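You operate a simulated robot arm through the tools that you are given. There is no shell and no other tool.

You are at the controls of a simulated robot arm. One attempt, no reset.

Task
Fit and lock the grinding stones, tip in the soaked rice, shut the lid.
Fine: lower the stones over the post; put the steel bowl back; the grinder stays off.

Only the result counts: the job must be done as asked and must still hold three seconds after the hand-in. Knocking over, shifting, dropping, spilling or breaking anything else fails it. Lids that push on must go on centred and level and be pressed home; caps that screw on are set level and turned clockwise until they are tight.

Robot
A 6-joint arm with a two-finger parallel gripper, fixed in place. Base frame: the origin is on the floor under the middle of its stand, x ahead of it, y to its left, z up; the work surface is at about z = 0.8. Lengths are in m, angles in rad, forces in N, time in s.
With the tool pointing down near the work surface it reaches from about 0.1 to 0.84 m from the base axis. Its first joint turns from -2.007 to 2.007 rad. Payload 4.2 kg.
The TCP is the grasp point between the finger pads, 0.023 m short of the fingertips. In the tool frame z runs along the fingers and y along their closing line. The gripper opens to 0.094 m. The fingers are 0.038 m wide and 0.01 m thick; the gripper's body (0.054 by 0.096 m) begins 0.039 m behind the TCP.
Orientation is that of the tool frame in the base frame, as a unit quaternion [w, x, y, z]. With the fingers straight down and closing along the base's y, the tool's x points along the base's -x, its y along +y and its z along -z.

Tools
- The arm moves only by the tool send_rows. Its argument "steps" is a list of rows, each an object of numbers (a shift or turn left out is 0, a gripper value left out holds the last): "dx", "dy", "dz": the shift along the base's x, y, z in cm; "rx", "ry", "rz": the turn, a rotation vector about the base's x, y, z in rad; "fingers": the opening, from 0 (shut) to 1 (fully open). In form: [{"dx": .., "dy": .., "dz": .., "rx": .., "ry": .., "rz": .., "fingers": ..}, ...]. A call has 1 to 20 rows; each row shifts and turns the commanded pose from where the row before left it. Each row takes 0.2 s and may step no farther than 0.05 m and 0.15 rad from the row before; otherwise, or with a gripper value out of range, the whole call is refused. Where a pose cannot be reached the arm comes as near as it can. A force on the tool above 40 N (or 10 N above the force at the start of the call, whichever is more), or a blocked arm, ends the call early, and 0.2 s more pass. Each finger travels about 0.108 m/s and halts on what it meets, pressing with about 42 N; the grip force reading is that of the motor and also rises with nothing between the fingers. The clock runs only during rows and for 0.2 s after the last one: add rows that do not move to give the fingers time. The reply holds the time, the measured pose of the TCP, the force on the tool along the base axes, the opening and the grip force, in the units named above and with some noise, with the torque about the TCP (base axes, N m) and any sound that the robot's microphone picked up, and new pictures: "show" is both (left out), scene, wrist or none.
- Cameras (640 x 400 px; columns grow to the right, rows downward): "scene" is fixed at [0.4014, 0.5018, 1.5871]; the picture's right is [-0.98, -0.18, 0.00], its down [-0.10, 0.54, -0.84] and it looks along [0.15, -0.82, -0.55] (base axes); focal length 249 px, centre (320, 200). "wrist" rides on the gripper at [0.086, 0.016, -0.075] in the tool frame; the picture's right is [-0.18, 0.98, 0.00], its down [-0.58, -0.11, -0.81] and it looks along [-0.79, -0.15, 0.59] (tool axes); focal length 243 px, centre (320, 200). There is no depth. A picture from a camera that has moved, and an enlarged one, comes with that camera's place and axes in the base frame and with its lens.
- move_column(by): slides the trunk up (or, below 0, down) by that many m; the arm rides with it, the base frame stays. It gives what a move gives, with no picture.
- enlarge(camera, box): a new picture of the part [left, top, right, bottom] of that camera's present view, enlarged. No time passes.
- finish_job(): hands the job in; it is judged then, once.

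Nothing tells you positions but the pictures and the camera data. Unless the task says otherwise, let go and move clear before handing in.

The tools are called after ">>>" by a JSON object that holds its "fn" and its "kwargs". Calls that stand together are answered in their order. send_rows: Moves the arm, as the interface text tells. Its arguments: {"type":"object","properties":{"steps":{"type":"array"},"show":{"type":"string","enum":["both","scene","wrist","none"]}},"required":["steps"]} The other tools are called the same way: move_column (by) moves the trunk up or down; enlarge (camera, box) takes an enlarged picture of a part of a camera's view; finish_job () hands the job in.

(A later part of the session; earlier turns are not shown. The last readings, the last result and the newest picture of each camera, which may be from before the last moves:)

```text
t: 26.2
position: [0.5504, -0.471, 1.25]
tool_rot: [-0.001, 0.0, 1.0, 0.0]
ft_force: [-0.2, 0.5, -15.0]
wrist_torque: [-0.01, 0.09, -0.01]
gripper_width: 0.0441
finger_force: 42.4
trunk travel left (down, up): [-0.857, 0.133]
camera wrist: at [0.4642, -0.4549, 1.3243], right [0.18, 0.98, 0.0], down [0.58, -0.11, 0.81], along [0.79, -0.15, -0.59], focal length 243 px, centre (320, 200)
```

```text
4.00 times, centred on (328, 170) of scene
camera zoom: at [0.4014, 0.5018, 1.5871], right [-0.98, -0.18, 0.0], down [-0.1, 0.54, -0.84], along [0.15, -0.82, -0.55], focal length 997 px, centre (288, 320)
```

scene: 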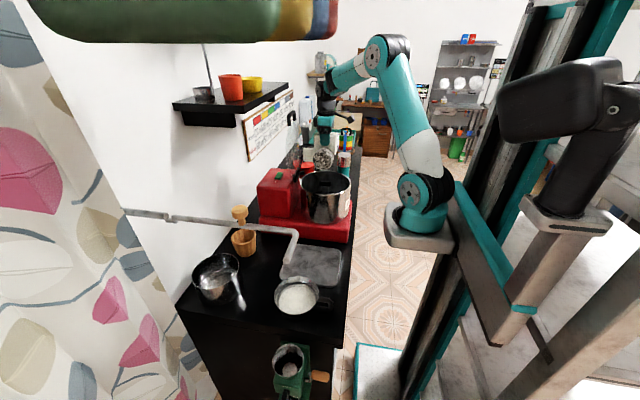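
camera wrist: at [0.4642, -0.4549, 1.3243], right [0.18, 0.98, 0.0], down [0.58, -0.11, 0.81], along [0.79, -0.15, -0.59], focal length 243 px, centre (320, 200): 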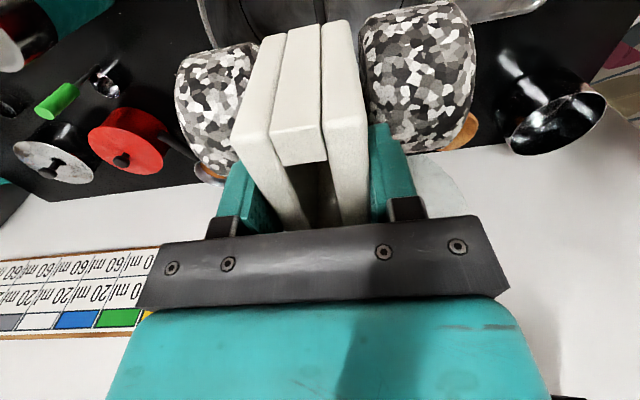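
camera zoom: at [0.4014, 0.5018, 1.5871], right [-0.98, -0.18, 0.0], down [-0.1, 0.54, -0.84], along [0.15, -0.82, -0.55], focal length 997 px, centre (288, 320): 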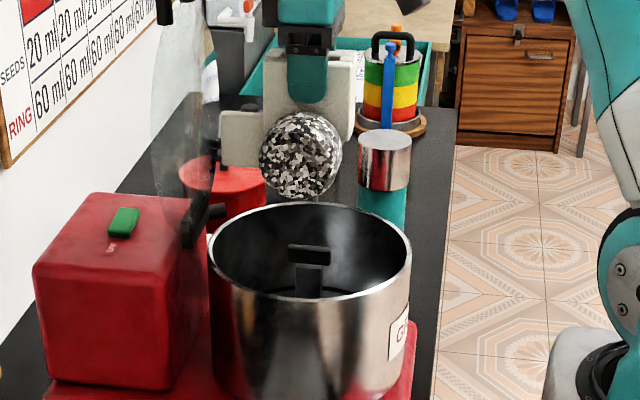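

The stones hover over the drum. I'll zoom in for the relative x alignment between holder and T-bar.

>>> {"fn": "enlarge", "kwargs": {"camera": "scene", "box": [300, 125, 356, 160]}}

>>> {"fn": "enlarge", "kwargs": {"camera": "scene", "box": [300, 165, 356, 200]}}

```text
11.43 times, centred on (328, 142) of scene
camera zoom: at [0.4014, 0.5018, 1.5871], right [-0.98, -0.18, 0.0], down [-0.1, 0.54, -0.84], along [0.15, -0.82, -0.55], focal length 2848 px, centre (229, 857)
```

zoom: 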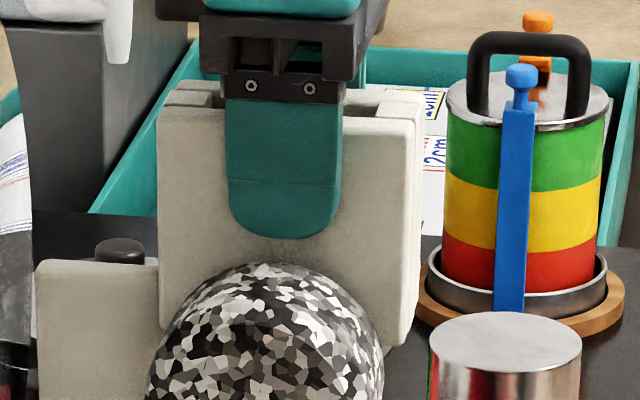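

```text
11.43 times, centred on (328, 182) of scene
camera zoom: at [0.4014, 0.5018, 1.5871], right [-0.98, -0.18, 0.0], down [-0.1, 0.54, -0.84], along [0.15, -0.82, -0.55], focal length 2848 px, centre (229, 400)
```

zoom: 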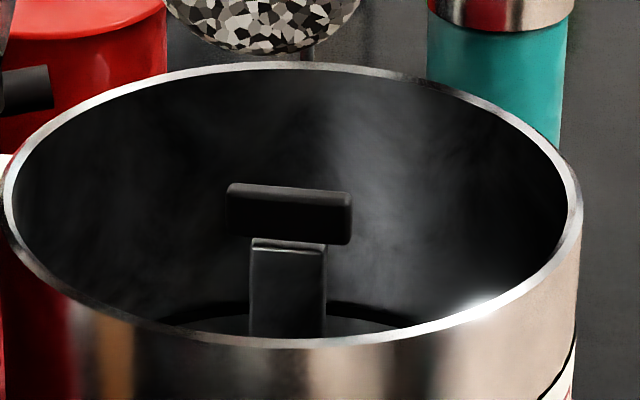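

Relative measurement puts the T-bar at about (0.5485, -0.468), a couple of mm from the holder's axis. I'll correct for that and come down to just above the T-bar.

>>> {"fn": "send_rows", "kwargs": {"steps": [{"dx": -0.1, "dy": 0.15, "dz": -0.3}, {"dx": -0.1, "dy": 0.15, "dz": -0.6}, {"dz": -0.9}, {"dz": -1.0}, {"dz": -1.0}, {"dz": -1.0}, {"dz": -1.0}, {"dz": -0.8}, {"dz": -0.6}, {"dz": -0.3}, {"dz": 0}], "show": "both"}}

>>> {"fn": "enlarge", "kwargs": {"camera": "scene", "box": [288, 130, 368, 200]}}

```text
t: 28.6
position: [0.5506, -0.4677, 1.1751]
tool_rot: [-0.001, -0.001, 1.0, 0.0]
ft_force: [-0.5, 0.2, -15.0]
wrist_torque: [0.02, 0.08, -0.01]
gripper_width: 0.0441
finger_force: 42.2
trunk travel left (down, up): [-0.857, 0.133]
camera wrist: at [0.4635, -0.4512, 1.2487], right [0.18, 0.98, 0.0], down [0.58, -0.11, 0.81], along [0.79, -0.15, -0.59], focal length 243 px, centre (320, 200)
```

scene: 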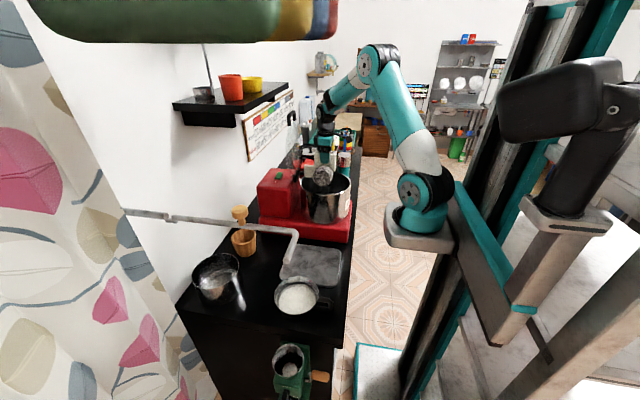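
wrist: 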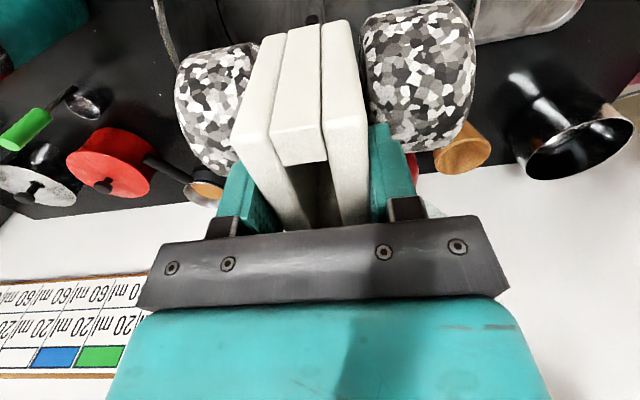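

```text
5.71 times, centred on (328, 165) of scene
camera zoom: at [0.4014, 0.5018, 1.5871], right [-0.98, -0.18, 0.0], down [-0.1, 0.54, -0.84], along [0.15, -0.82, -0.55], focal length 1424 px, centre (274, 400)
```

zoom: 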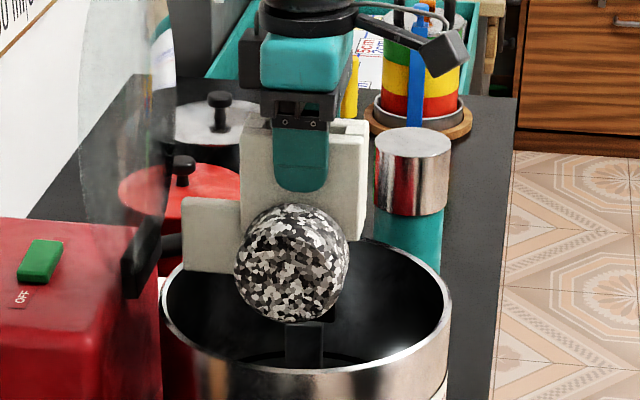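

Something dark shows just under the holder's near end in the wrist view, probably the T-bar's end. I'll enlarge it to check alignment in y.

>>> {"fn": "enlarge", "kwargs": {"camera": "wrist", "box": [250, 0, 380, 60]}}

>>> {"fn": "enlarge", "kwargs": {"camera": "scene", "box": [310, 170, 350, 198]}}

```text
4.92 times, centred on (315, 30) of wrist
camera zoom: at [0.4635, -0.4512, 1.2487], right [0.18, 0.98, 0.0], down [0.58, -0.11, 0.81], along [0.79, -0.15, -0.59], focal length 1194 px, centre (345, 1037)
```

zoom: 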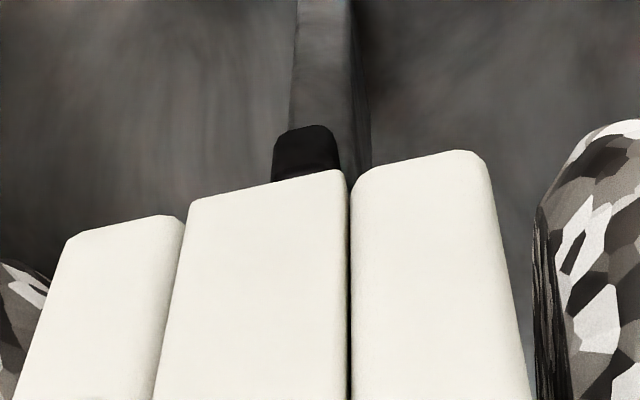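

```text
14.29 times, centred on (330, 184) of scene
camera zoom: at [0.4014, 0.5018, 1.5871], right [-0.98, -0.18, 0.0], down [-0.1, 0.54, -0.84], along [0.15, -0.82, -0.55], focal length 3560 px, centre (177, 429)
```

zoom: 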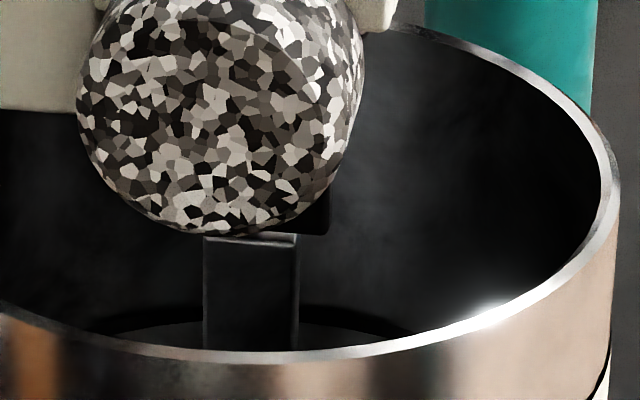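

The T-bar's end and post show right in line with the slot, within about 1.5 mm in y. I'll nudge -1 mm and lower until the holder's bottom is just above the T-bar.

>>> {"fn": "send_rows", "kwargs": {"steps": [{"dy": -0.1, "dz": -0.3}, {"dz": -0.6}, {"dz": -0.8}, {"dz": -0.8}, {"dz": -0.8}, {"dz": -0.8}, {"dz": -0.6}, {"dz": -0.4}, {"dz": 0}], "show": "both"}}

>>> {"fn": "enlarge", "kwargs": {"camera": "wrist", "box": [250, 0, 380, 60]}}

>>> {"fn": "enlarge", "kwargs": {"camera": "scene", "box": [300, 150, 356, 190]}}

```text
t: 30.6
position: [0.549, -0.4677, 1.1249]
tool_rot: [-0.001, 0.0, 1.0, 0.0]
ft_force: [-1.2, -0.1, -13.7]
wrist_torque: [0.01, 0.09, 0.02]
gripper_width: 0.0438
finger_force: 41.6
trunk travel left (down, up): [-0.857, 0.133]
camera wrist: at [0.4637, -0.4515, 1.1991], right [0.18, 0.98, 0.0], down [0.58, -0.11, 0.81], along [0.79, -0.15, -0.59], focal length 243 px, centre (320, 200)
```

scene: 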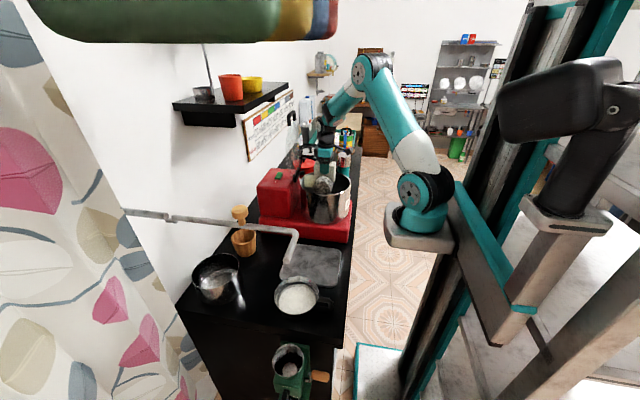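
wrist: 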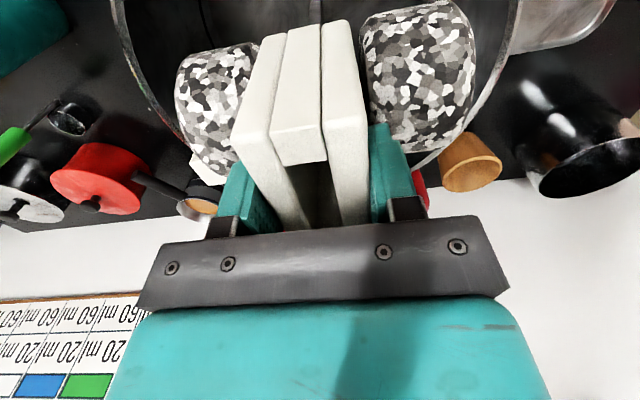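

```text
4.92 times, centred on (315, 30) of wrist
camera zoom: at [0.4637, -0.4515, 1.1991], right [0.18, 0.98, 0.0], down [0.58, -0.11, 0.81], along [0.79, -0.15, -0.59], focal length 1194 px, centre (345, 1037)
```

zoom: 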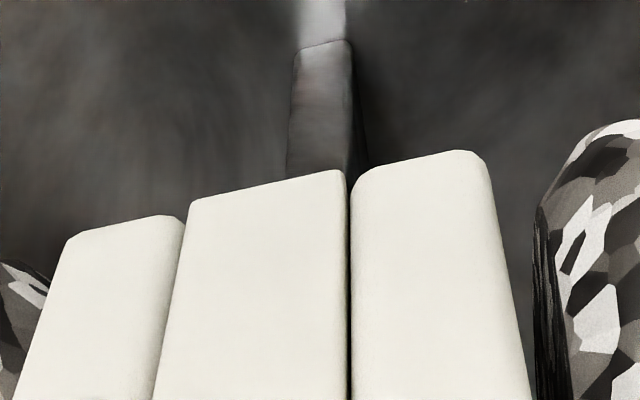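

```text
10.00 times, centred on (328, 170) of scene
camera zoom: at [0.4014, 0.5018, 1.5871], right [-0.98, -0.18, 0.0], down [-0.1, 0.54, -0.84], along [0.15, -0.82, -0.55], focal length 2492 px, centre (240, 500)
```

zoom: 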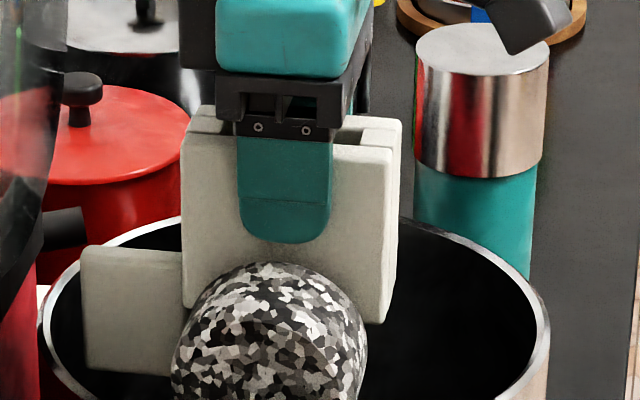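

Post and slot agree within about a millimetre. I'll nudge another 1 mm and feel the way down over the T-bar in small steps.

>>> {"fn": "send_rows", "kwargs": {"steps": [{"dy": -0.08, "dz": -0.3}, {"dz": -0.4}, {"dz": -0.4}, {"dz": -0.3}, {"dz": -0.3}, {"dz": 0}], "show": "wrist"}}

```text
t: 32.0
position: [0.5484, -0.4686, 1.1076]
tool_rot: [-0.001, -0.001, 1.0, 0.0]
ft_force: [0.0, -0.2, -14.1]
wrist_torque: [0.03, 0.07, 0.0]
gripper_width: 0.0439
finger_force: 41.9
trunk travel left (down, up): [-0.857, 0.133]
camera wrist: at [0.4631, -0.4522, 1.182], right [0.18, 0.98, 0.0], down [0.58, -0.11, 0.81], along [0.79, -0.15, -0.59], focal length 243 px, centre (320, 200)
```

wrist: 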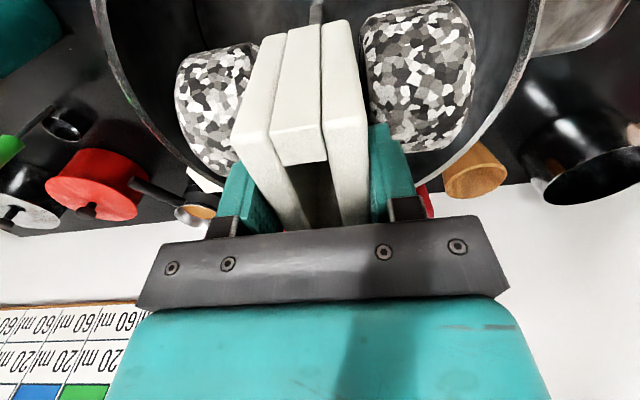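

No contact yet, force unchanged. Continuing down slowly.

>>> {"fn": "send_rows", "kwargs": {"steps": [{"dz": -0.3}, {"dz": -0.3}, {"dz": -0.3}, {"dz": -0.3}, {"dz": -0.3}, {"dz": -0.3}, {"dz": 0}], "show": "wrist"}}

```text
t: 33.6
position: [0.5492, -0.4688, 1.0902]
tool_rot: [0.0, 0.0, 1.0, 0.001]
ft_force: [0.6, 0.3, -14.5]
wrist_torque: [-0.02, 0.09, 0.01]
gripper_width: 0.0439
finger_force: 42.1
trunk travel left (down, up): [-0.857, 0.133]
camera wrist: at [0.4629, -0.4533, 1.1644], right [0.18, 0.98, 0.0], down [0.58, -0.11, 0.81], along [0.79, -0.15, -0.59], focal length 243 px, centre (320, 200)
```

wrist: 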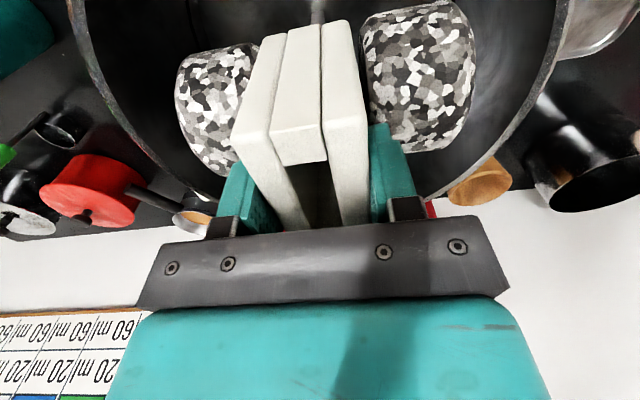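

The T-bar has entered the slot without contact. Continuing down.

>>> {"fn": "send_rows", "kwargs": {"steps": [{"dz": -0.4}, {"dz": -0.5}, {"dz": -0.5}, {"dz": -0.5}, {"dz": -0.5}, {"dz": -0.5}, {"dz": -0.5}, {"dz": -0.5}, {"dz": -0.4}, {"dz": -0.3}, {"dz": 0}], "show": "both"}}

>>> {"fn": "enlarge", "kwargs": {"camera": "wrist", "box": [220, 0, 420, 240]}}

>>> {"fn": "enlarge", "kwargs": {"camera": "scene", "box": [300, 160, 356, 200]}}

```text
t: 36.0
position: [0.5486, -0.47, 1.0426]
tool_rot: [0.0, -0.001, 1.0, 0.0]
ft_force: [-1.0, -0.7, -14.8]
wrist_torque: [0.04, 0.1, -0.02]
gripper_width: 0.0439
finger_force: 41.6
trunk travel left (down, up): [-0.857, 0.133]
camera wrist: at [0.4625, -0.4533, 1.1163], right [0.18, 0.98, 0.0], down [0.58, -0.11, 0.81], along [0.79, -0.15, -0.59], focal length 243 px, centre (320, 200)
```

scene: 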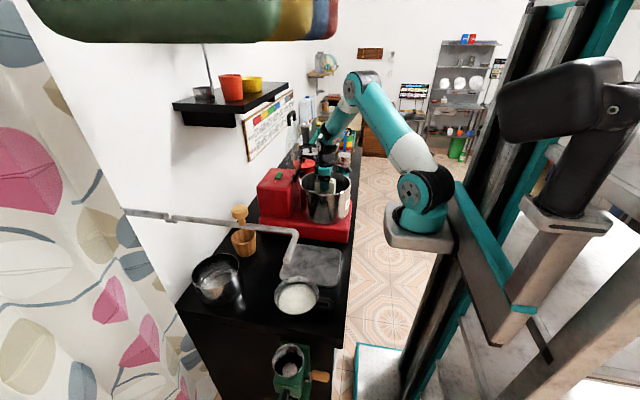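
wrist: 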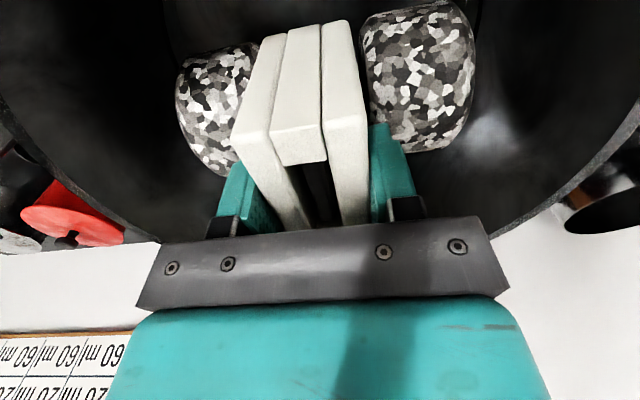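

```text
1.67 times, centred on (320, 120) of wrist
camera zoom: at [0.4625, -0.4533, 1.1163], right [0.18, 0.98, 0.0], down [0.58, -0.11, 0.81], along [0.79, -0.15, -0.59], focal length 404 px, centre (320, 333)
```

zoom: 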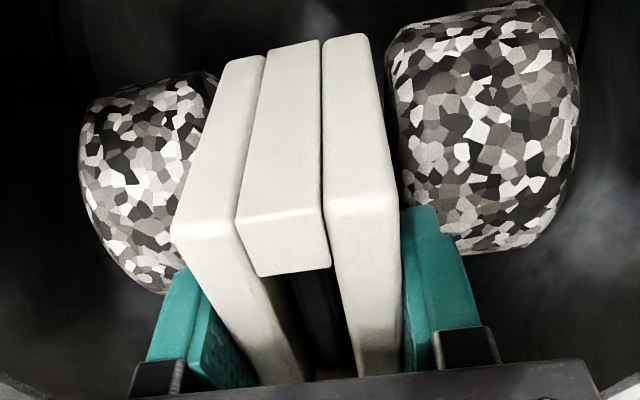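

```text
10.00 times, centred on (328, 180) of scene
camera zoom: at [0.4014, 0.5018, 1.5871], right [-0.98, -0.18, 0.0], down [-0.1, 0.54, -0.84], along [0.15, -0.82, -0.55], focal length 2492 px, centre (240, 400)
```

zoom: 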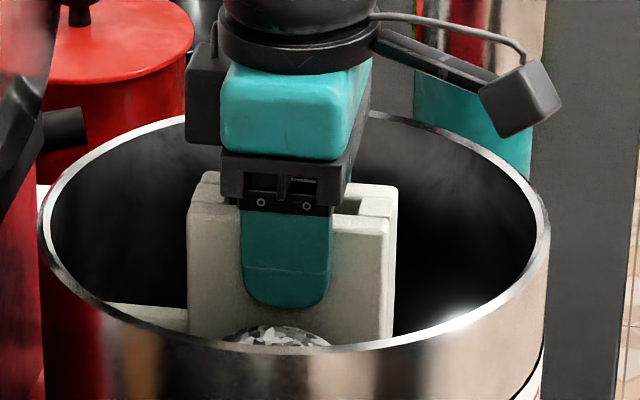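

The post is visible inside the slot. I'll keep lowering toward the drum floor in small steps.

>>> {"fn": "send_rows", "kwargs": {"steps": [{"dz": -0.3}, {"dz": -0.4}, {"dz": -0.4}, {"dz": -0.4}, {"dz": -0.4}, {"dz": -0.3}, {"dz": 0}], "show": "wrist"}}

>>> {"fn": "enlarge", "kwargs": {"camera": "wrist", "box": [220, 60, 420, 240]}}

```text
t: 37.6
position: [0.5484, -0.47, 1.0194]
tool_rot: [0.0, -0.001, 1.0, 0.0]
ft_force: [-0.4, 0.3, -14.7]
wrist_torque: [-0.03, 0.07, -0.01]
gripper_width: 0.0437
finger_force: 41.9
trunk travel left (down, up): [-0.857, 0.133]
camera wrist: at [0.4628, -0.4531, 1.0946], right [0.18, 0.98, 0.0], down [0.58, -0.11, 0.81], along [0.79, -0.15, -0.59], focal length 243 px, centre (320, 200)
```

wrist: 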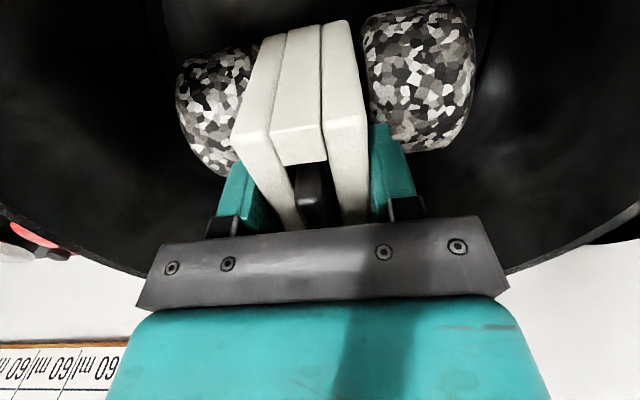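

```text
2.22 times, centred on (320, 150) of wrist
camera zoom: at [0.4628, -0.4531, 1.0946], right [0.18, 0.98, 0.0], down [0.58, -0.11, 0.81], along [0.79, -0.15, -0.59], focal length 539 px, centre (320, 311)
```

zoom: 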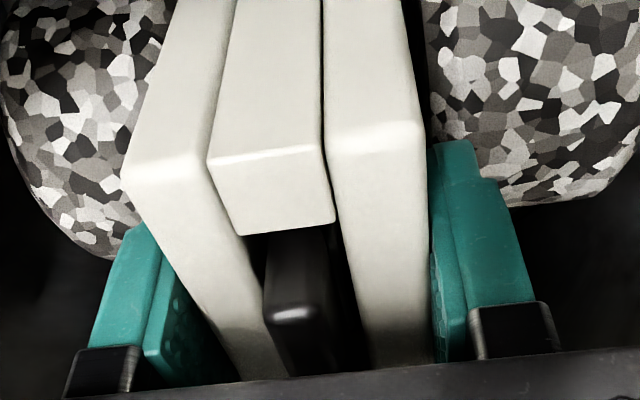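

The T-bar is coming out through the top of the slot, well centred. I'll continue in 2 mm steps watching for the set to touch the floor.

>>> {"fn": "send_rows", "kwargs": {"steps": [{"dz": -0.2}, {"dz": -0.2}, {"dz": -0.2}, {"dz": -0.2}, {"dz": 0}], "show": "wrist"}}

```text
t: 38.8
position: [0.5493, -0.4703, 1.0115]
tool_rot: [-0.001, 0.0, 1.0, 0.0]
ft_force: [-0.3, 0.3, -14.0]
wrist_torque: [0.01, 0.06, -0.01]
gripper_width: 0.0439
finger_force: 41.9
trunk travel left (down, up): [-0.857, 0.133]
camera wrist: at [0.4635, -0.4536, 1.0866], right [0.18, 0.98, 0.0], down [0.58, -0.11, 0.81], along [0.79, -0.15, -0.59], focal length 243 px, centre (320, 200)
```

wrist: 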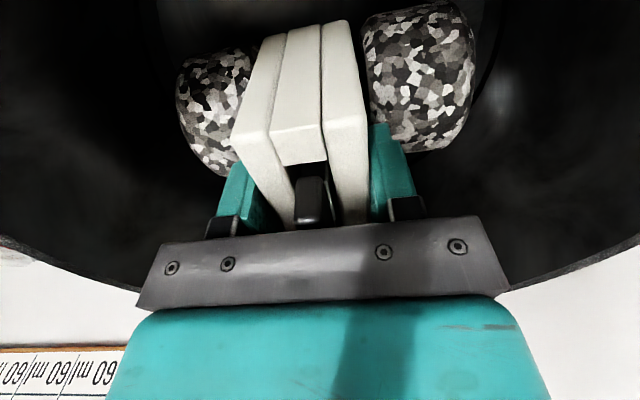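

>>> {"fn": "enlarge", "kwargs": {"camera": "wrist", "box": [240, 130, 400, 235]}}

>>> {"fn": "send_rows", "kwargs": {"steps": [{"dz": -0.15}, {"dz": -0.15}, {"dz": 0}], "show": "wrist"}}

```text
3.81 times, centred on (320, 182) of wrist
camera zoom: at [0.4635, -0.4536, 1.0866], right [0.18, 0.98, 0.0], down [0.58, -0.11, 0.81], along [0.79, -0.15, -0.59], focal length 924 px, centre (320, 267)
```

zoom: 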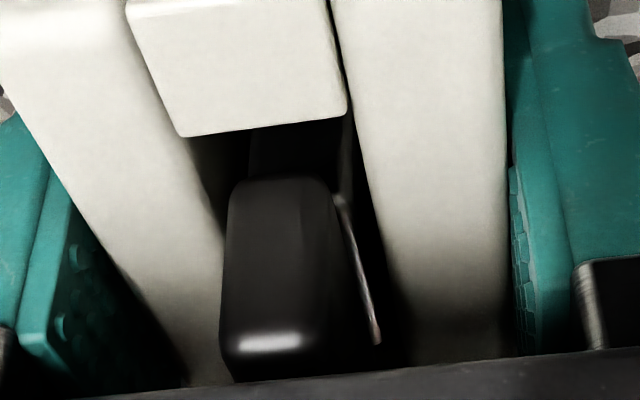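

```text
t: 39.6
position: [0.5494, -0.471, 1.0103]
tool_rot: [0.0, 0.0, 1.0, -0.001]
ft_force: [0.1, 2.1, -2.0]
wrist_torque: [0.67, 0.09, 0.05]
gripper_width: 0.044
finger_force: 42.1
trunk travel left (down, up): [-0.857, 0.133]
camera wrist: at [0.4627, -0.4536, 1.0842], right [0.18, 0.98, 0.0], down [0.58, -0.11, 0.81], along [0.79, -0.15, -0.59], focal length 243 px, centre (320, 200)
```

wrist: 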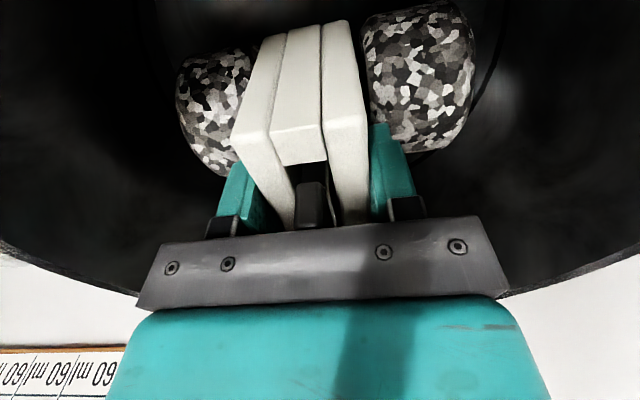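

The load has come off: the stones have met the drum floor. I'll ease the last half-millimetre, release and rise clear.

>>> {"fn": "send_rows", "kwargs": {"steps": [{"dz": -0.06}, {"dz": 0}], "show": "none"}}

>>> {"fn": "send_rows", "kwargs": {"steps": [{"fingers": 0.6}, {"fingers": 0.8}, {"fingers": 0.8}], "show": "wrist"}}

```text
t: 40.2
position: [0.5493, -0.4708, 1.01]
tool_rot: [0.0, 0.0, 1.0, -0.001]
ft_force: [-2.8, 2.3, 14.5]
wrist_torque: [1.28, 0.36, 0.08]
gripper_width: 0.0439
finger_force: 42.0
trunk travel left (down, up): [-0.857, 0.133]
```

```text
t: 41.0
position: [0.5492, -0.4702, 1.009]
tool_rot: [0.0, 0.0, 1.0, -0.001]
ft_force: [0.9, -2.6, 10.4]
wrist_torque: [0.11, 0.27, 0.02]
gripper_width: 0.0751
finger_force: 0.0
trunk travel left (down, up): [-0.857, 0.133]
camera wrist: at [0.4629, -0.4538, 1.0833], right [0.18, 0.98, 0.0], down [0.58, -0.11, 0.81], along [0.79, -0.15, -0.59], focal length 243 px, centre (320, 200)
```

wrist: 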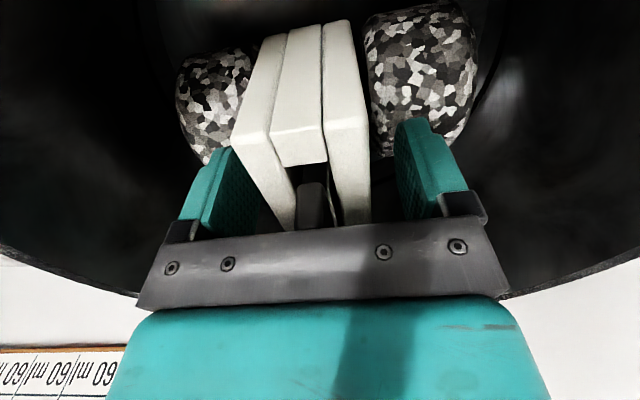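

Released; the residual upward force is the palm just touching the T-bar's top. I'll rise and look at the seating.

>>> {"fn": "send_rows", "kwargs": {"steps": [{"dz": 0.5}, {"dz": 1}, {"dz": 2}, {"dz": 3}, {"dz": 3}, {"dz": 2}, {"dz": 0}], "show": "both"}}

>>> {"fn": "enlarge", "kwargs": {"camera": "wrist", "box": [200, 0, 440, 150]}}

>>> {"fn": "enlarge", "kwargs": {"camera": "scene", "box": [295, 155, 360, 205]}}

```text
t: 42.6
position: [0.5497, -0.4681, 1.1248]
tool_rot: [0.0, 0.0, 1.0, 0.0]
ft_force: [0.3, -0.4, -0.3]
wrist_torque: [0.01, -0.02, -0.02]
gripper_width: 0.0754
finger_force: 0.0
trunk travel left (down, up): [-0.857, 0.133]
camera wrist: at [0.4642, -0.4518, 1.1994], right [0.18, 0.98, 0.0], down [0.58, -0.11, 0.81], along [0.79, -0.15, -0.59], focal length 243 px, centre (320, 200)
```

scene: 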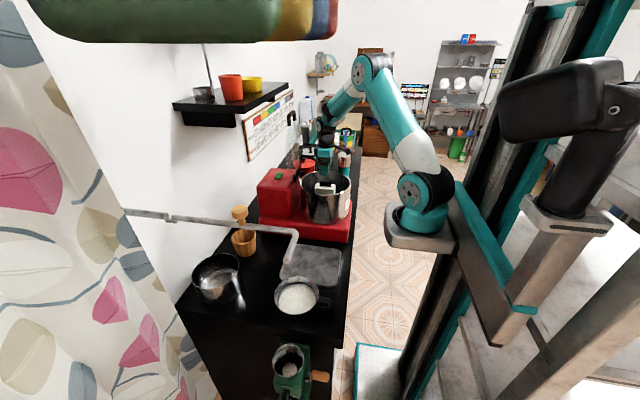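
wrist: 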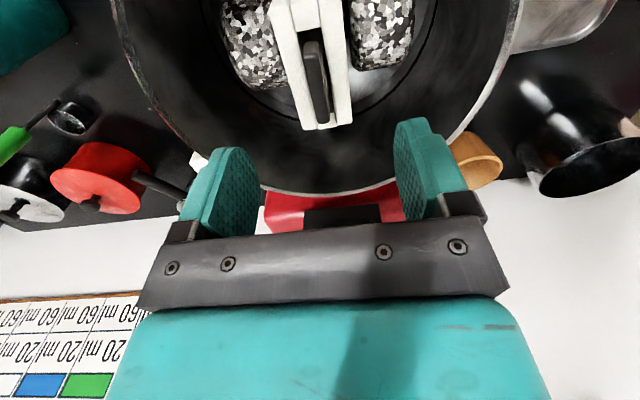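

```text
2.67 times, centred on (320, 75) of wrist
camera zoom: at [0.4642, -0.4518, 1.1994], right [0.18, 0.98, 0.0], down [0.58, -0.11, 0.81], along [0.79, -0.15, -0.59], focal length 647 px, centre (320, 533)
```

zoom: 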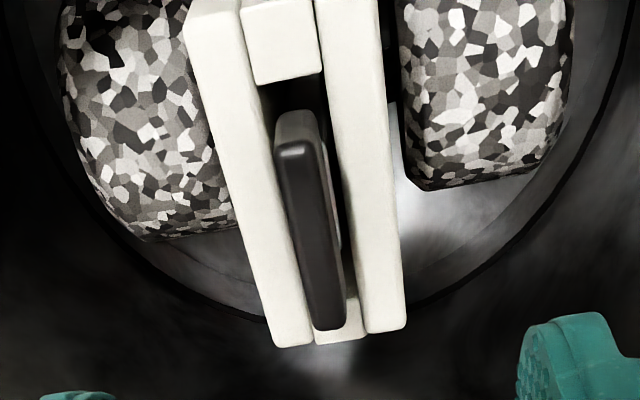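

```text
8.00 times, centred on (328, 180) of scene
camera zoom: at [0.4014, 0.5018, 1.5871], right [-0.98, -0.18, 0.0], down [-0.1, 0.54, -0.84], along [0.15, -0.82, -0.55], focal length 1994 px, centre (260, 360)
```

zoom: 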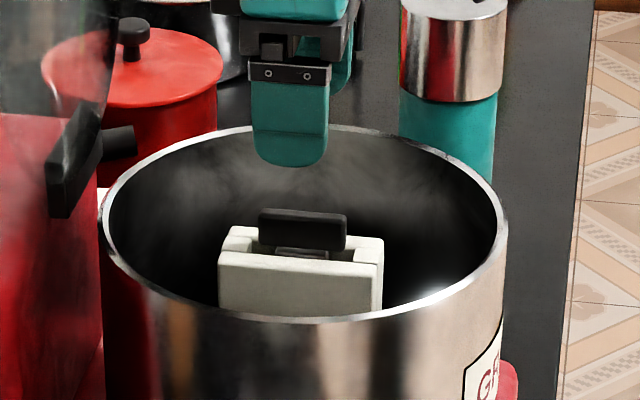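

The stones are seated and the T-bar now stands clear above the holder, still in line with the slot. To lock, I'll grip the T-bar and turn it a quarter turn across the slot; first lowering carefully around it.

>>> {"fn": "send_rows", "kwargs": {"steps": [{"dx": -0.1, "dy": -0.12, "dz": -2}, {"dz": -2}, {"dz": -1}, {"dz": 0}], "show": "wrist"}}

>>> {"fn": "enlarge", "kwargs": {"camera": "wrist", "box": [220, 60, 420, 230]}}

>>> {"fn": "enlarge", "kwargs": {"camera": "scene", "box": [305, 165, 349, 195]}}

```text
t: 43.6
position: [0.5479, -0.4722, 1.0748]
tool_rot: [-0.001, 0.0, 1.0, -0.001]
ft_force: [0.6, 0.2, -0.3]
wrist_torque: [0.0, -0.01, -0.01]
gripper_width: 0.0752
finger_force: 0.2
trunk travel left (down, up): [-0.857, 0.133]
camera wrist: at [0.4625, -0.4553, 1.1494], right [0.18, 0.98, 0.0], down [0.58, -0.11, 0.81], along [0.79, -0.15, -0.59], focal length 243 px, centre (320, 200)
```

wrist: 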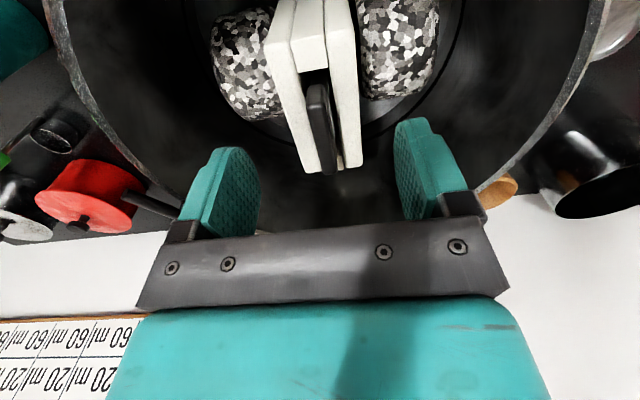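

```text
2.35 times, centred on (320, 145) of wrist
camera zoom: at [0.4625, -0.4553, 1.1494], right [0.18, 0.98, 0.0], down [0.58, -0.11, 0.81], along [0.79, -0.15, -0.59], focal length 571 px, centre (320, 329)
```

zoom: 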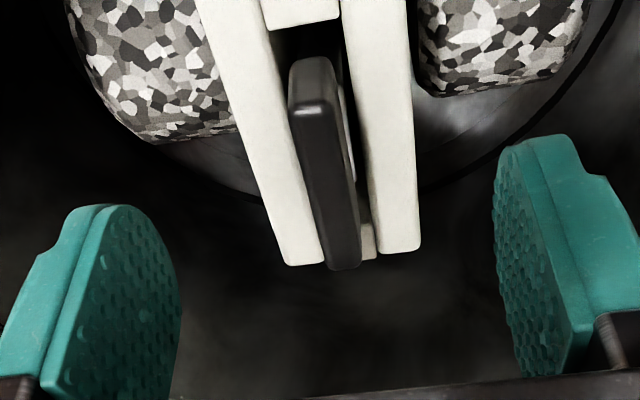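

```text
13.33 times, centred on (327, 180) of scene
camera zoom: at [0.4014, 0.5018, 1.5871], right [-0.98, -0.18, 0.0], down [-0.1, 0.54, -0.84], along [0.15, -0.82, -0.55], focal length 3322 px, centre (227, 467)
```

zoom: 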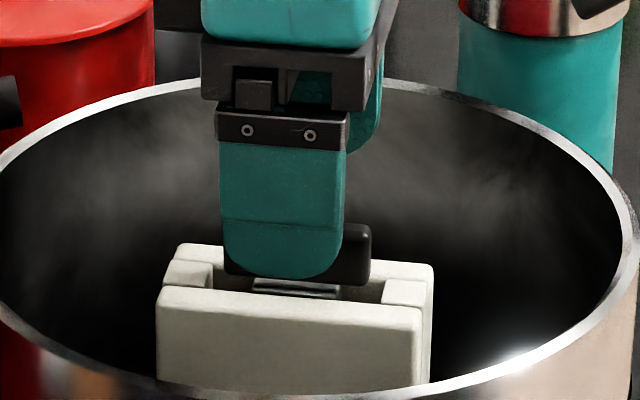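

The T-bar is about 2.5–3 mm to the +y of the tool axis. I'll correct that and lower so the fingertips sit just above the holder's top, either side of the T-bar.

>>> {"fn": "send_rows", "kwargs": {"steps": [{"dy": 0.25}, {"dz": -0.7}, {"dz": -0.7}, {"dz": -0.6}, {"dz": 0}, {"dz": 0}], "show": "wrist"}}

>>> {"fn": "enlarge", "kwargs": {"camera": "wrist", "box": [220, 60, 420, 230]}}

>>> {"fn": "enlarge", "kwargs": {"camera": "scene", "box": [305, 165, 349, 195]}}

```text
t: 45.0
position: [0.5489, -0.4683, 1.055]
tool_rot: [0.0, 0.0, 1.0, -0.001]
ft_force: [0.2, 0.6, 1.1]
wrist_torque: [-0.03, 0.0, 0.03]
gripper_width: 0.0751
finger_force: 0.0
trunk travel left (down, up): [-0.857, 0.133]
camera wrist: at [0.4625, -0.4515, 1.1293], right [0.18, 0.98, 0.0], down [0.58, -0.11, 0.81], along [0.79, -0.15, -0.59], focal length 243 px, centre (320, 200)
```

wrist: 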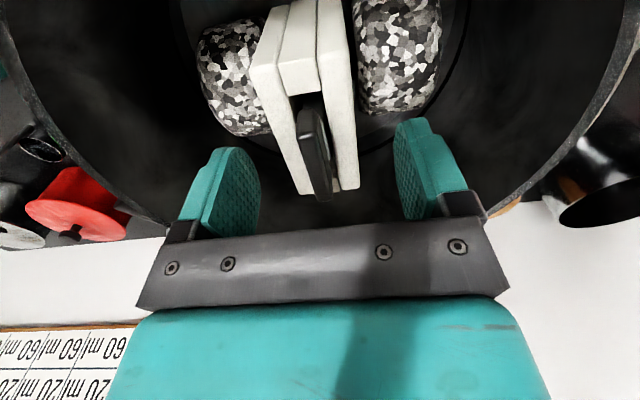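

```text
2.35 times, centred on (320, 145) of wrist
camera zoom: at [0.4625, -0.4515, 1.1293], right [0.18, 0.98, 0.0], down [0.58, -0.11, 0.81], along [0.79, -0.15, -0.59], focal length 571 px, centre (320, 329)
```

zoom: 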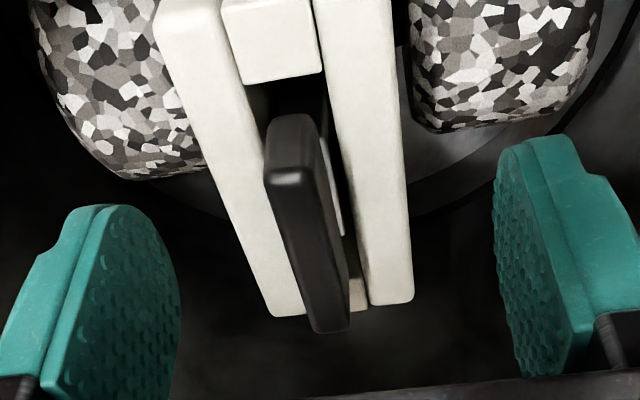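

```text
13.33 times, centred on (327, 180) of scene
camera zoom: at [0.4014, 0.5018, 1.5871], right [-0.98, -0.18, 0.0], down [-0.1, 0.54, -0.84], along [0.15, -0.82, -0.55], focal length 3322 px, centre (227, 467)
```

zoom: 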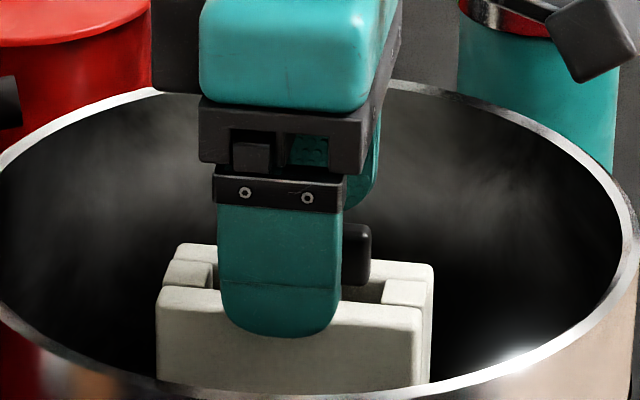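

The T-bar is centred between the pads. Closing on it.

>>> {"fn": "send_rows", "kwargs": {"steps": [{"dy": -0.05, "fingers": 0.3}, {"fingers": 0}, {"fingers": 0}, {"fingers": 0}, {"fingers": 0}], "show": "wrist"}}

```text
t: 46.2
position: [0.5483, -0.4706, 1.0553]
tool_rot: [0.0, 0.0, 1.0, 0.0]
ft_force: [2.7, -17.6, -0.3]
wrist_torque: [-0.09, -0.13, 0.1]
gripper_width: 0.0099
finger_force: 45.1
trunk travel left (down, up): [-0.857, 0.133]
camera wrist: at [0.4623, -0.4531, 1.1292], right [0.19, 0.98, 0.0], down [0.58, -0.11, 0.81], along [0.79, -0.15, -0.59], focal length 243 px, centre (320, 200)
```

wrist: 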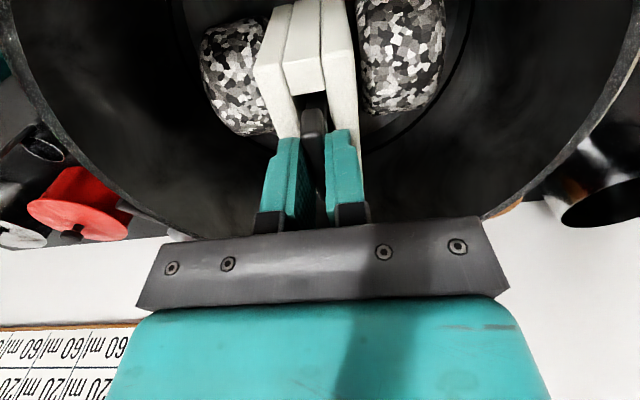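

Gripped at 1 cm, with some side load in y. I'll relieve that by shifting slightly in -y before turning.

>>> {"fn": "send_rows", "kwargs": {"steps": [{"dy": -0.1}, {"dy": -0.05}, {"dz": 0}], "show": "none"}}

```text
t: 47.0
position: [0.5476, -0.4704, 1.0551]
tool_rot: [0.001, 0.0, 1.0, 0.0]
ft_force: [-6.8, -3.7, 8.0]
wrist_torque: [0.0, -1.05, -0.02]
gripper_width: 0.0098
finger_force: 44.8
trunk travel left (down, up): [-0.857, 0.133]
```

Side load is mostly gone. I'll begin turning clockwise, a few steps first.

>>> {"fn": "send_rows", "kwargs": {"steps": [{"rz": -0.08}, {"rz": -0.1}, {"rz": -0.1}, {"rz": 0}], "show": "wrist"}}

```text
t: 48.0
position: [0.5488, -0.4694, 1.0552]
tool_rot: [0.0, 0.138, 0.99, -0.001]
ft_force: [6.8, -3.3, 4.7]
wrist_torque: [-0.01, -0.43, 2.42]
gripper_width: 0.0197
finger_force: 44.5
trunk travel left (down, up): [-0.857, 0.133]
camera wrist: at [0.4708, -0.4304, 1.1291], right [0.45, 0.9, 0.0], down [0.53, -0.26, 0.81], along [0.72, -0.36, -0.59], focal length 243 px, centre (320, 200)
```

wrist: 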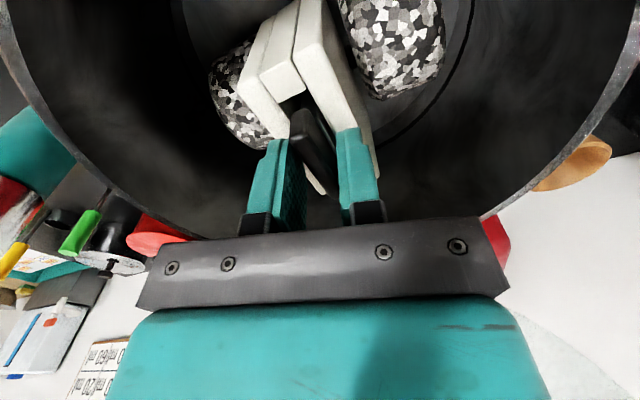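

Clockwise the T-bar resists (torque 2.4 N·m, fingers spreading), so it doesn't turn that way. I'll return to zero and try counter-clockwise.

>>> {"fn": "send_rows", "kwargs": {"steps": [{"rz": 0.1}, {"rz": 0.1}, {"rz": 0.08}, {"rz": 0}, {"rz": 0}], "show": "wrist"}}

>>> {"fn": "send_rows", "kwargs": {"steps": [{"rz": 0.06}, {"rz": 0.08}, {"rz": 0.06}, {"rz": 0}], "show": "wrist"}}

```text
t: 49.2
position: [0.5481, -0.4708, 1.0547]
tool_rot: [0.001, 0.0, 1.0, -0.001]
ft_force: [7.8, 2.6, 9.5]
wrist_torque: [0.13, 0.09, 0.06]
gripper_width: 0.0096
finger_force: 44.6
trunk travel left (down, up): [-0.857, 0.133]
camera wrist: at [0.4615, -0.4534, 1.1292], right [0.18, 0.98, 0.0], down [0.58, -0.11, 0.81], along [0.79, -0.15, -0.59], focal length 243 px, centre (320, 200)
```

wrist: 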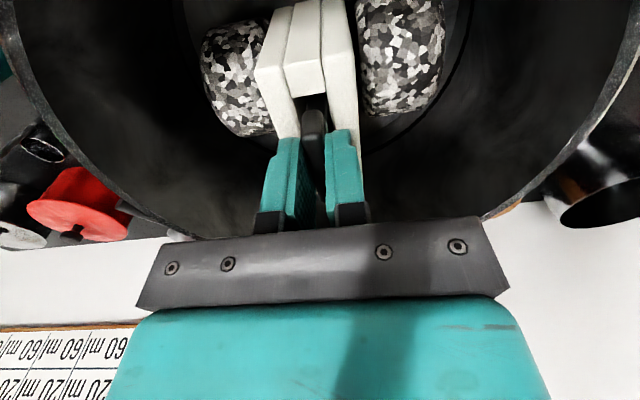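

```text
t: 50.2
position: [0.5465, -0.4704, 1.0544]
tool_rot: [0.0, -0.099, 0.995, -0.002]
ft_force: [-0.3, -4.1, 15.2]
wrist_torque: [0.02, 0.56, -0.03]
gripper_width: 0.0097
finger_force: 44.8
trunk travel left (down, up): [-0.857, 0.133]
camera wrist: at [0.46, -0.4712, 1.1292], right [-0.01, 1.0, 0.0], down [0.59, 0.01, 0.81], along [0.81, 0.01, -0.59], focal length 243 px, centre (320, 200)
```

wrist: 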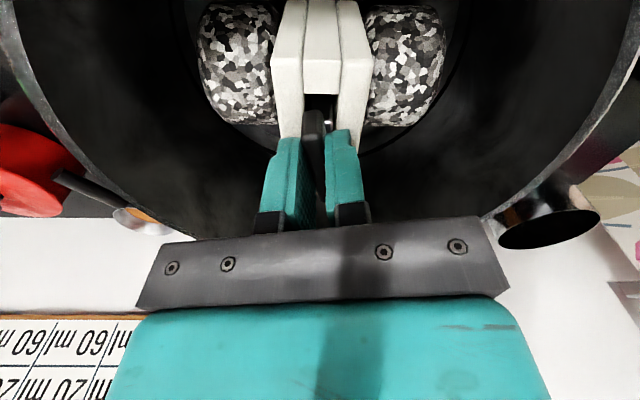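

Counter-clockwise it turns freely with the grip. I'll ease up 1 mm to relieve the upward load and continue turning.

>>> {"fn": "send_rows", "kwargs": {"steps": [{"dz": 0.1}, {"rz": 0.1}, {"rz": 0.12}, {"rz": 0.12}, {"rz": 0}], "show": "wrist"}}

```text
t: 51.4
position: [0.5476, -0.4712, 1.0558]
tool_rot: [0.001, -0.267, 0.964, -0.003]
ft_force: [1.1, -15.0, 4.3]
wrist_torque: [-0.41, 0.65, -0.04]
gripper_width: 0.0097
finger_force: 44.9
trunk travel left (down, up): [-0.857, 0.133]
camera wrist: at [0.4657, -0.5014, 1.1292], right [-0.35, 0.94, 0.0], down [0.55, 0.21, 0.81], along [0.76, 0.28, -0.59], focal length 243 px, centre (320, 200)
```

wrist: 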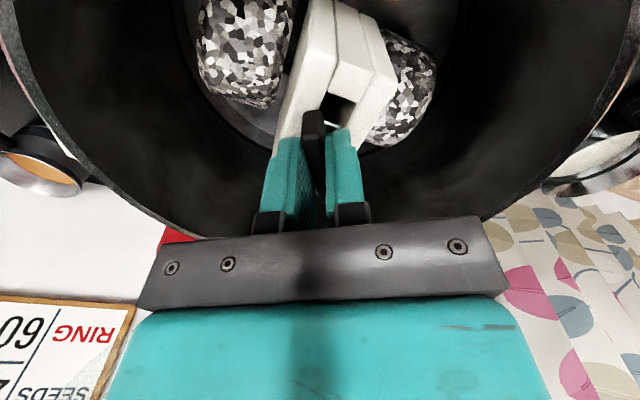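

Turning well, now at about 31°. I'll relieve the small y load and continue.

>>> {"fn": "send_rows", "kwargs": {"steps": [{"dy": -0.1}, {"rz": 0.12}, {"rz": 0.12}, {"rz": 0.12}, {"rz": 0}], "show": "wrist"}}

```text
t: 52.6
position: [0.5486, -0.4708, 1.0546]
tool_rot: [0.001, -0.436, 0.9, -0.001]
ft_force: [8.3, -10.8, -6.2]
wrist_torque: [-1.01, 0.58, -0.07]
gripper_width: 0.01
finger_force: 45.4
trunk travel left (down, up): [-0.857, 0.133]
camera wrist: at [0.4826, -0.5296, 1.1291], right [-0.66, 0.75, 0.0], down [0.44, 0.39, 0.81], along [0.61, 0.53, -0.59], focal length 243 px, centre (320, 200)
```

wrist: 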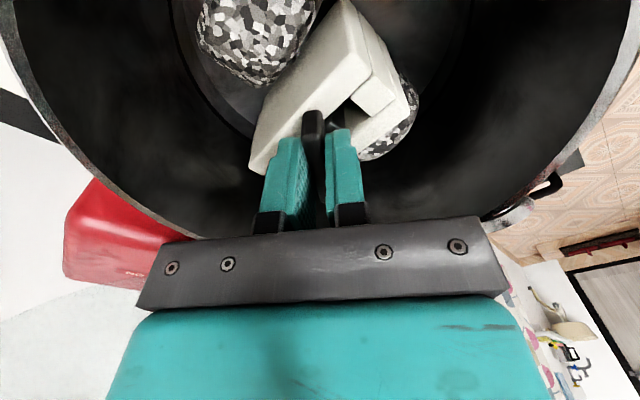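

At about 52°. Continuing with small relief shifts.

>>> {"fn": "send_rows", "kwargs": {"steps": [{"dy": -0.07, "dx": 0.07}, {"rz": 0.12}, {"rz": 0.12}, {"rz": 0.12}, {"rz": 0}], "show": "wrist"}}

```text
t: 53.8
position: [0.5496, -0.4727, 1.054]
tool_rot: [0.001, -0.591, 0.807, 0.0]
ft_force: [11.9, -5.7, -17.8]
wrist_torque: [-0.32, -0.18, -0.04]
gripper_width: 0.01
finger_force: 45.2
trunk travel left (down, up): [-0.857, 0.133]
camera wrist: at [0.5081, -0.5498, 1.1291], right [-0.88, 0.47, 0.0], down [0.28, 0.52, 0.81], along [0.38, 0.71, -0.59], focal length 243 px, centre (320, 200)
```

wrist: 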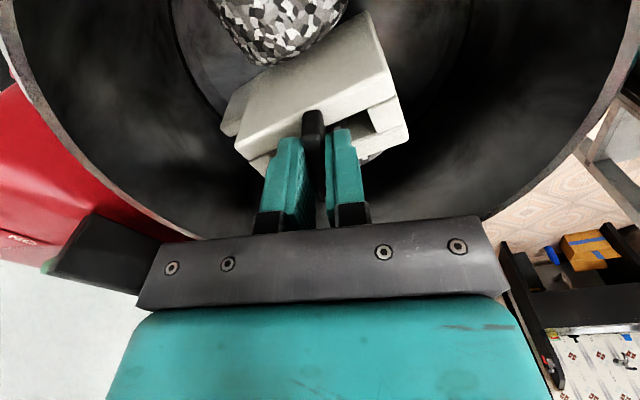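

At about 72°, and the T-bar is pulling down slightly as it tightens. I'll follow it down 1 mm and finish the quarter turn.

>>> {"fn": "send_rows", "kwargs": {"steps": [{"dz": -0.1, "dx": 0.1}, {"rz": 0.1}, {"rz": 0.1}, {"rz": 0}], "show": "none"}}

>>> {"fn": "send_rows", "kwargs": {"steps": [{"rz": 0.06}, {"rz": 0.05}, {"rz": 0}], "show": "both"}}

```text
t: 54.8
position: [0.55, -0.4732, 1.0555]
tool_rot: [0.001, -0.668, 0.744, -0.001]
ft_force: [12.4, -9.5, -8.0]
wrist_torque: [0.74, -0.16, -0.04]
gripper_width: 0.0097
finger_force: 44.7
trunk travel left (down, up): [-0.857, 0.133]
```

```text
t: 55.6
position: [0.5508, -0.4727, 1.0549]
tool_rot: [0.0, -0.707, 0.708, 0.0]
ft_force: [10.1, -9.9, -6.3]
wrist_torque: [-0.09, -0.11, -0.04]
gripper_width: 0.0098
finger_force: 44.5
trunk travel left (down, up): [-0.857, 0.133]
camera wrist: at [0.5343, -0.5588, 1.1292], right [-0.98, 0.18, 0.0], down [0.11, 0.58, 0.81], along [0.15, 0.79, -0.59], focal length 243 px, centre (320, 200)
```

scene: 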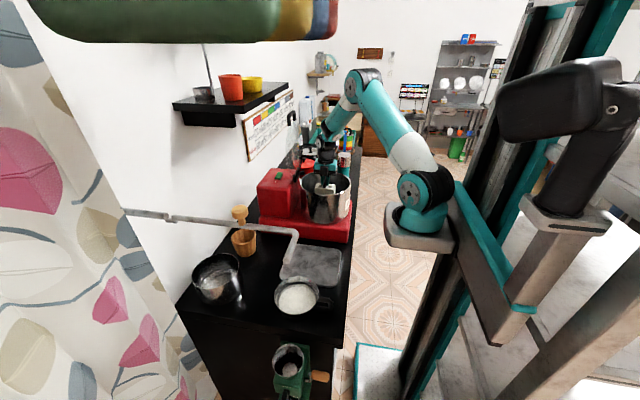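
wrist: 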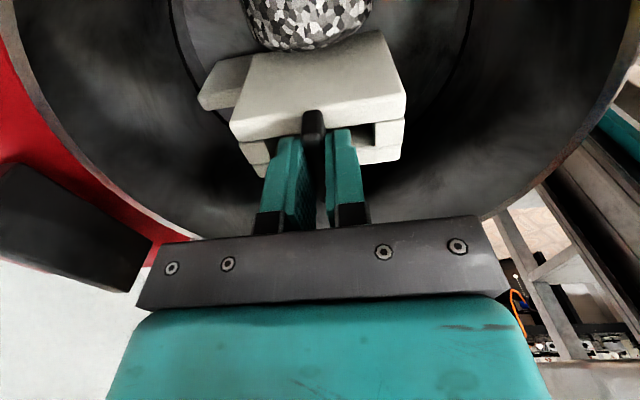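

The T-bar is now exactly across the slot (90°). I'll turn slightly more to feel whether there's an end stop.

>>> {"fn": "send_rows", "kwargs": {"steps": [{"rz": 0.05}, {"rz": 0.03}, {"rz": 0}], "show": "none"}}

```text
t: 56.4
position: [0.5502, -0.473, 1.0546]
tool_rot: [0.0, 0.735, -0.678, 0.001]
ft_force: [11.1, -9.9, 1.5]
wrist_torque: [-0.03, -0.15, -1.93]
gripper_width: 0.012
finger_force: 45.3
trunk travel left (down, up): [-0.857, 0.133]
```

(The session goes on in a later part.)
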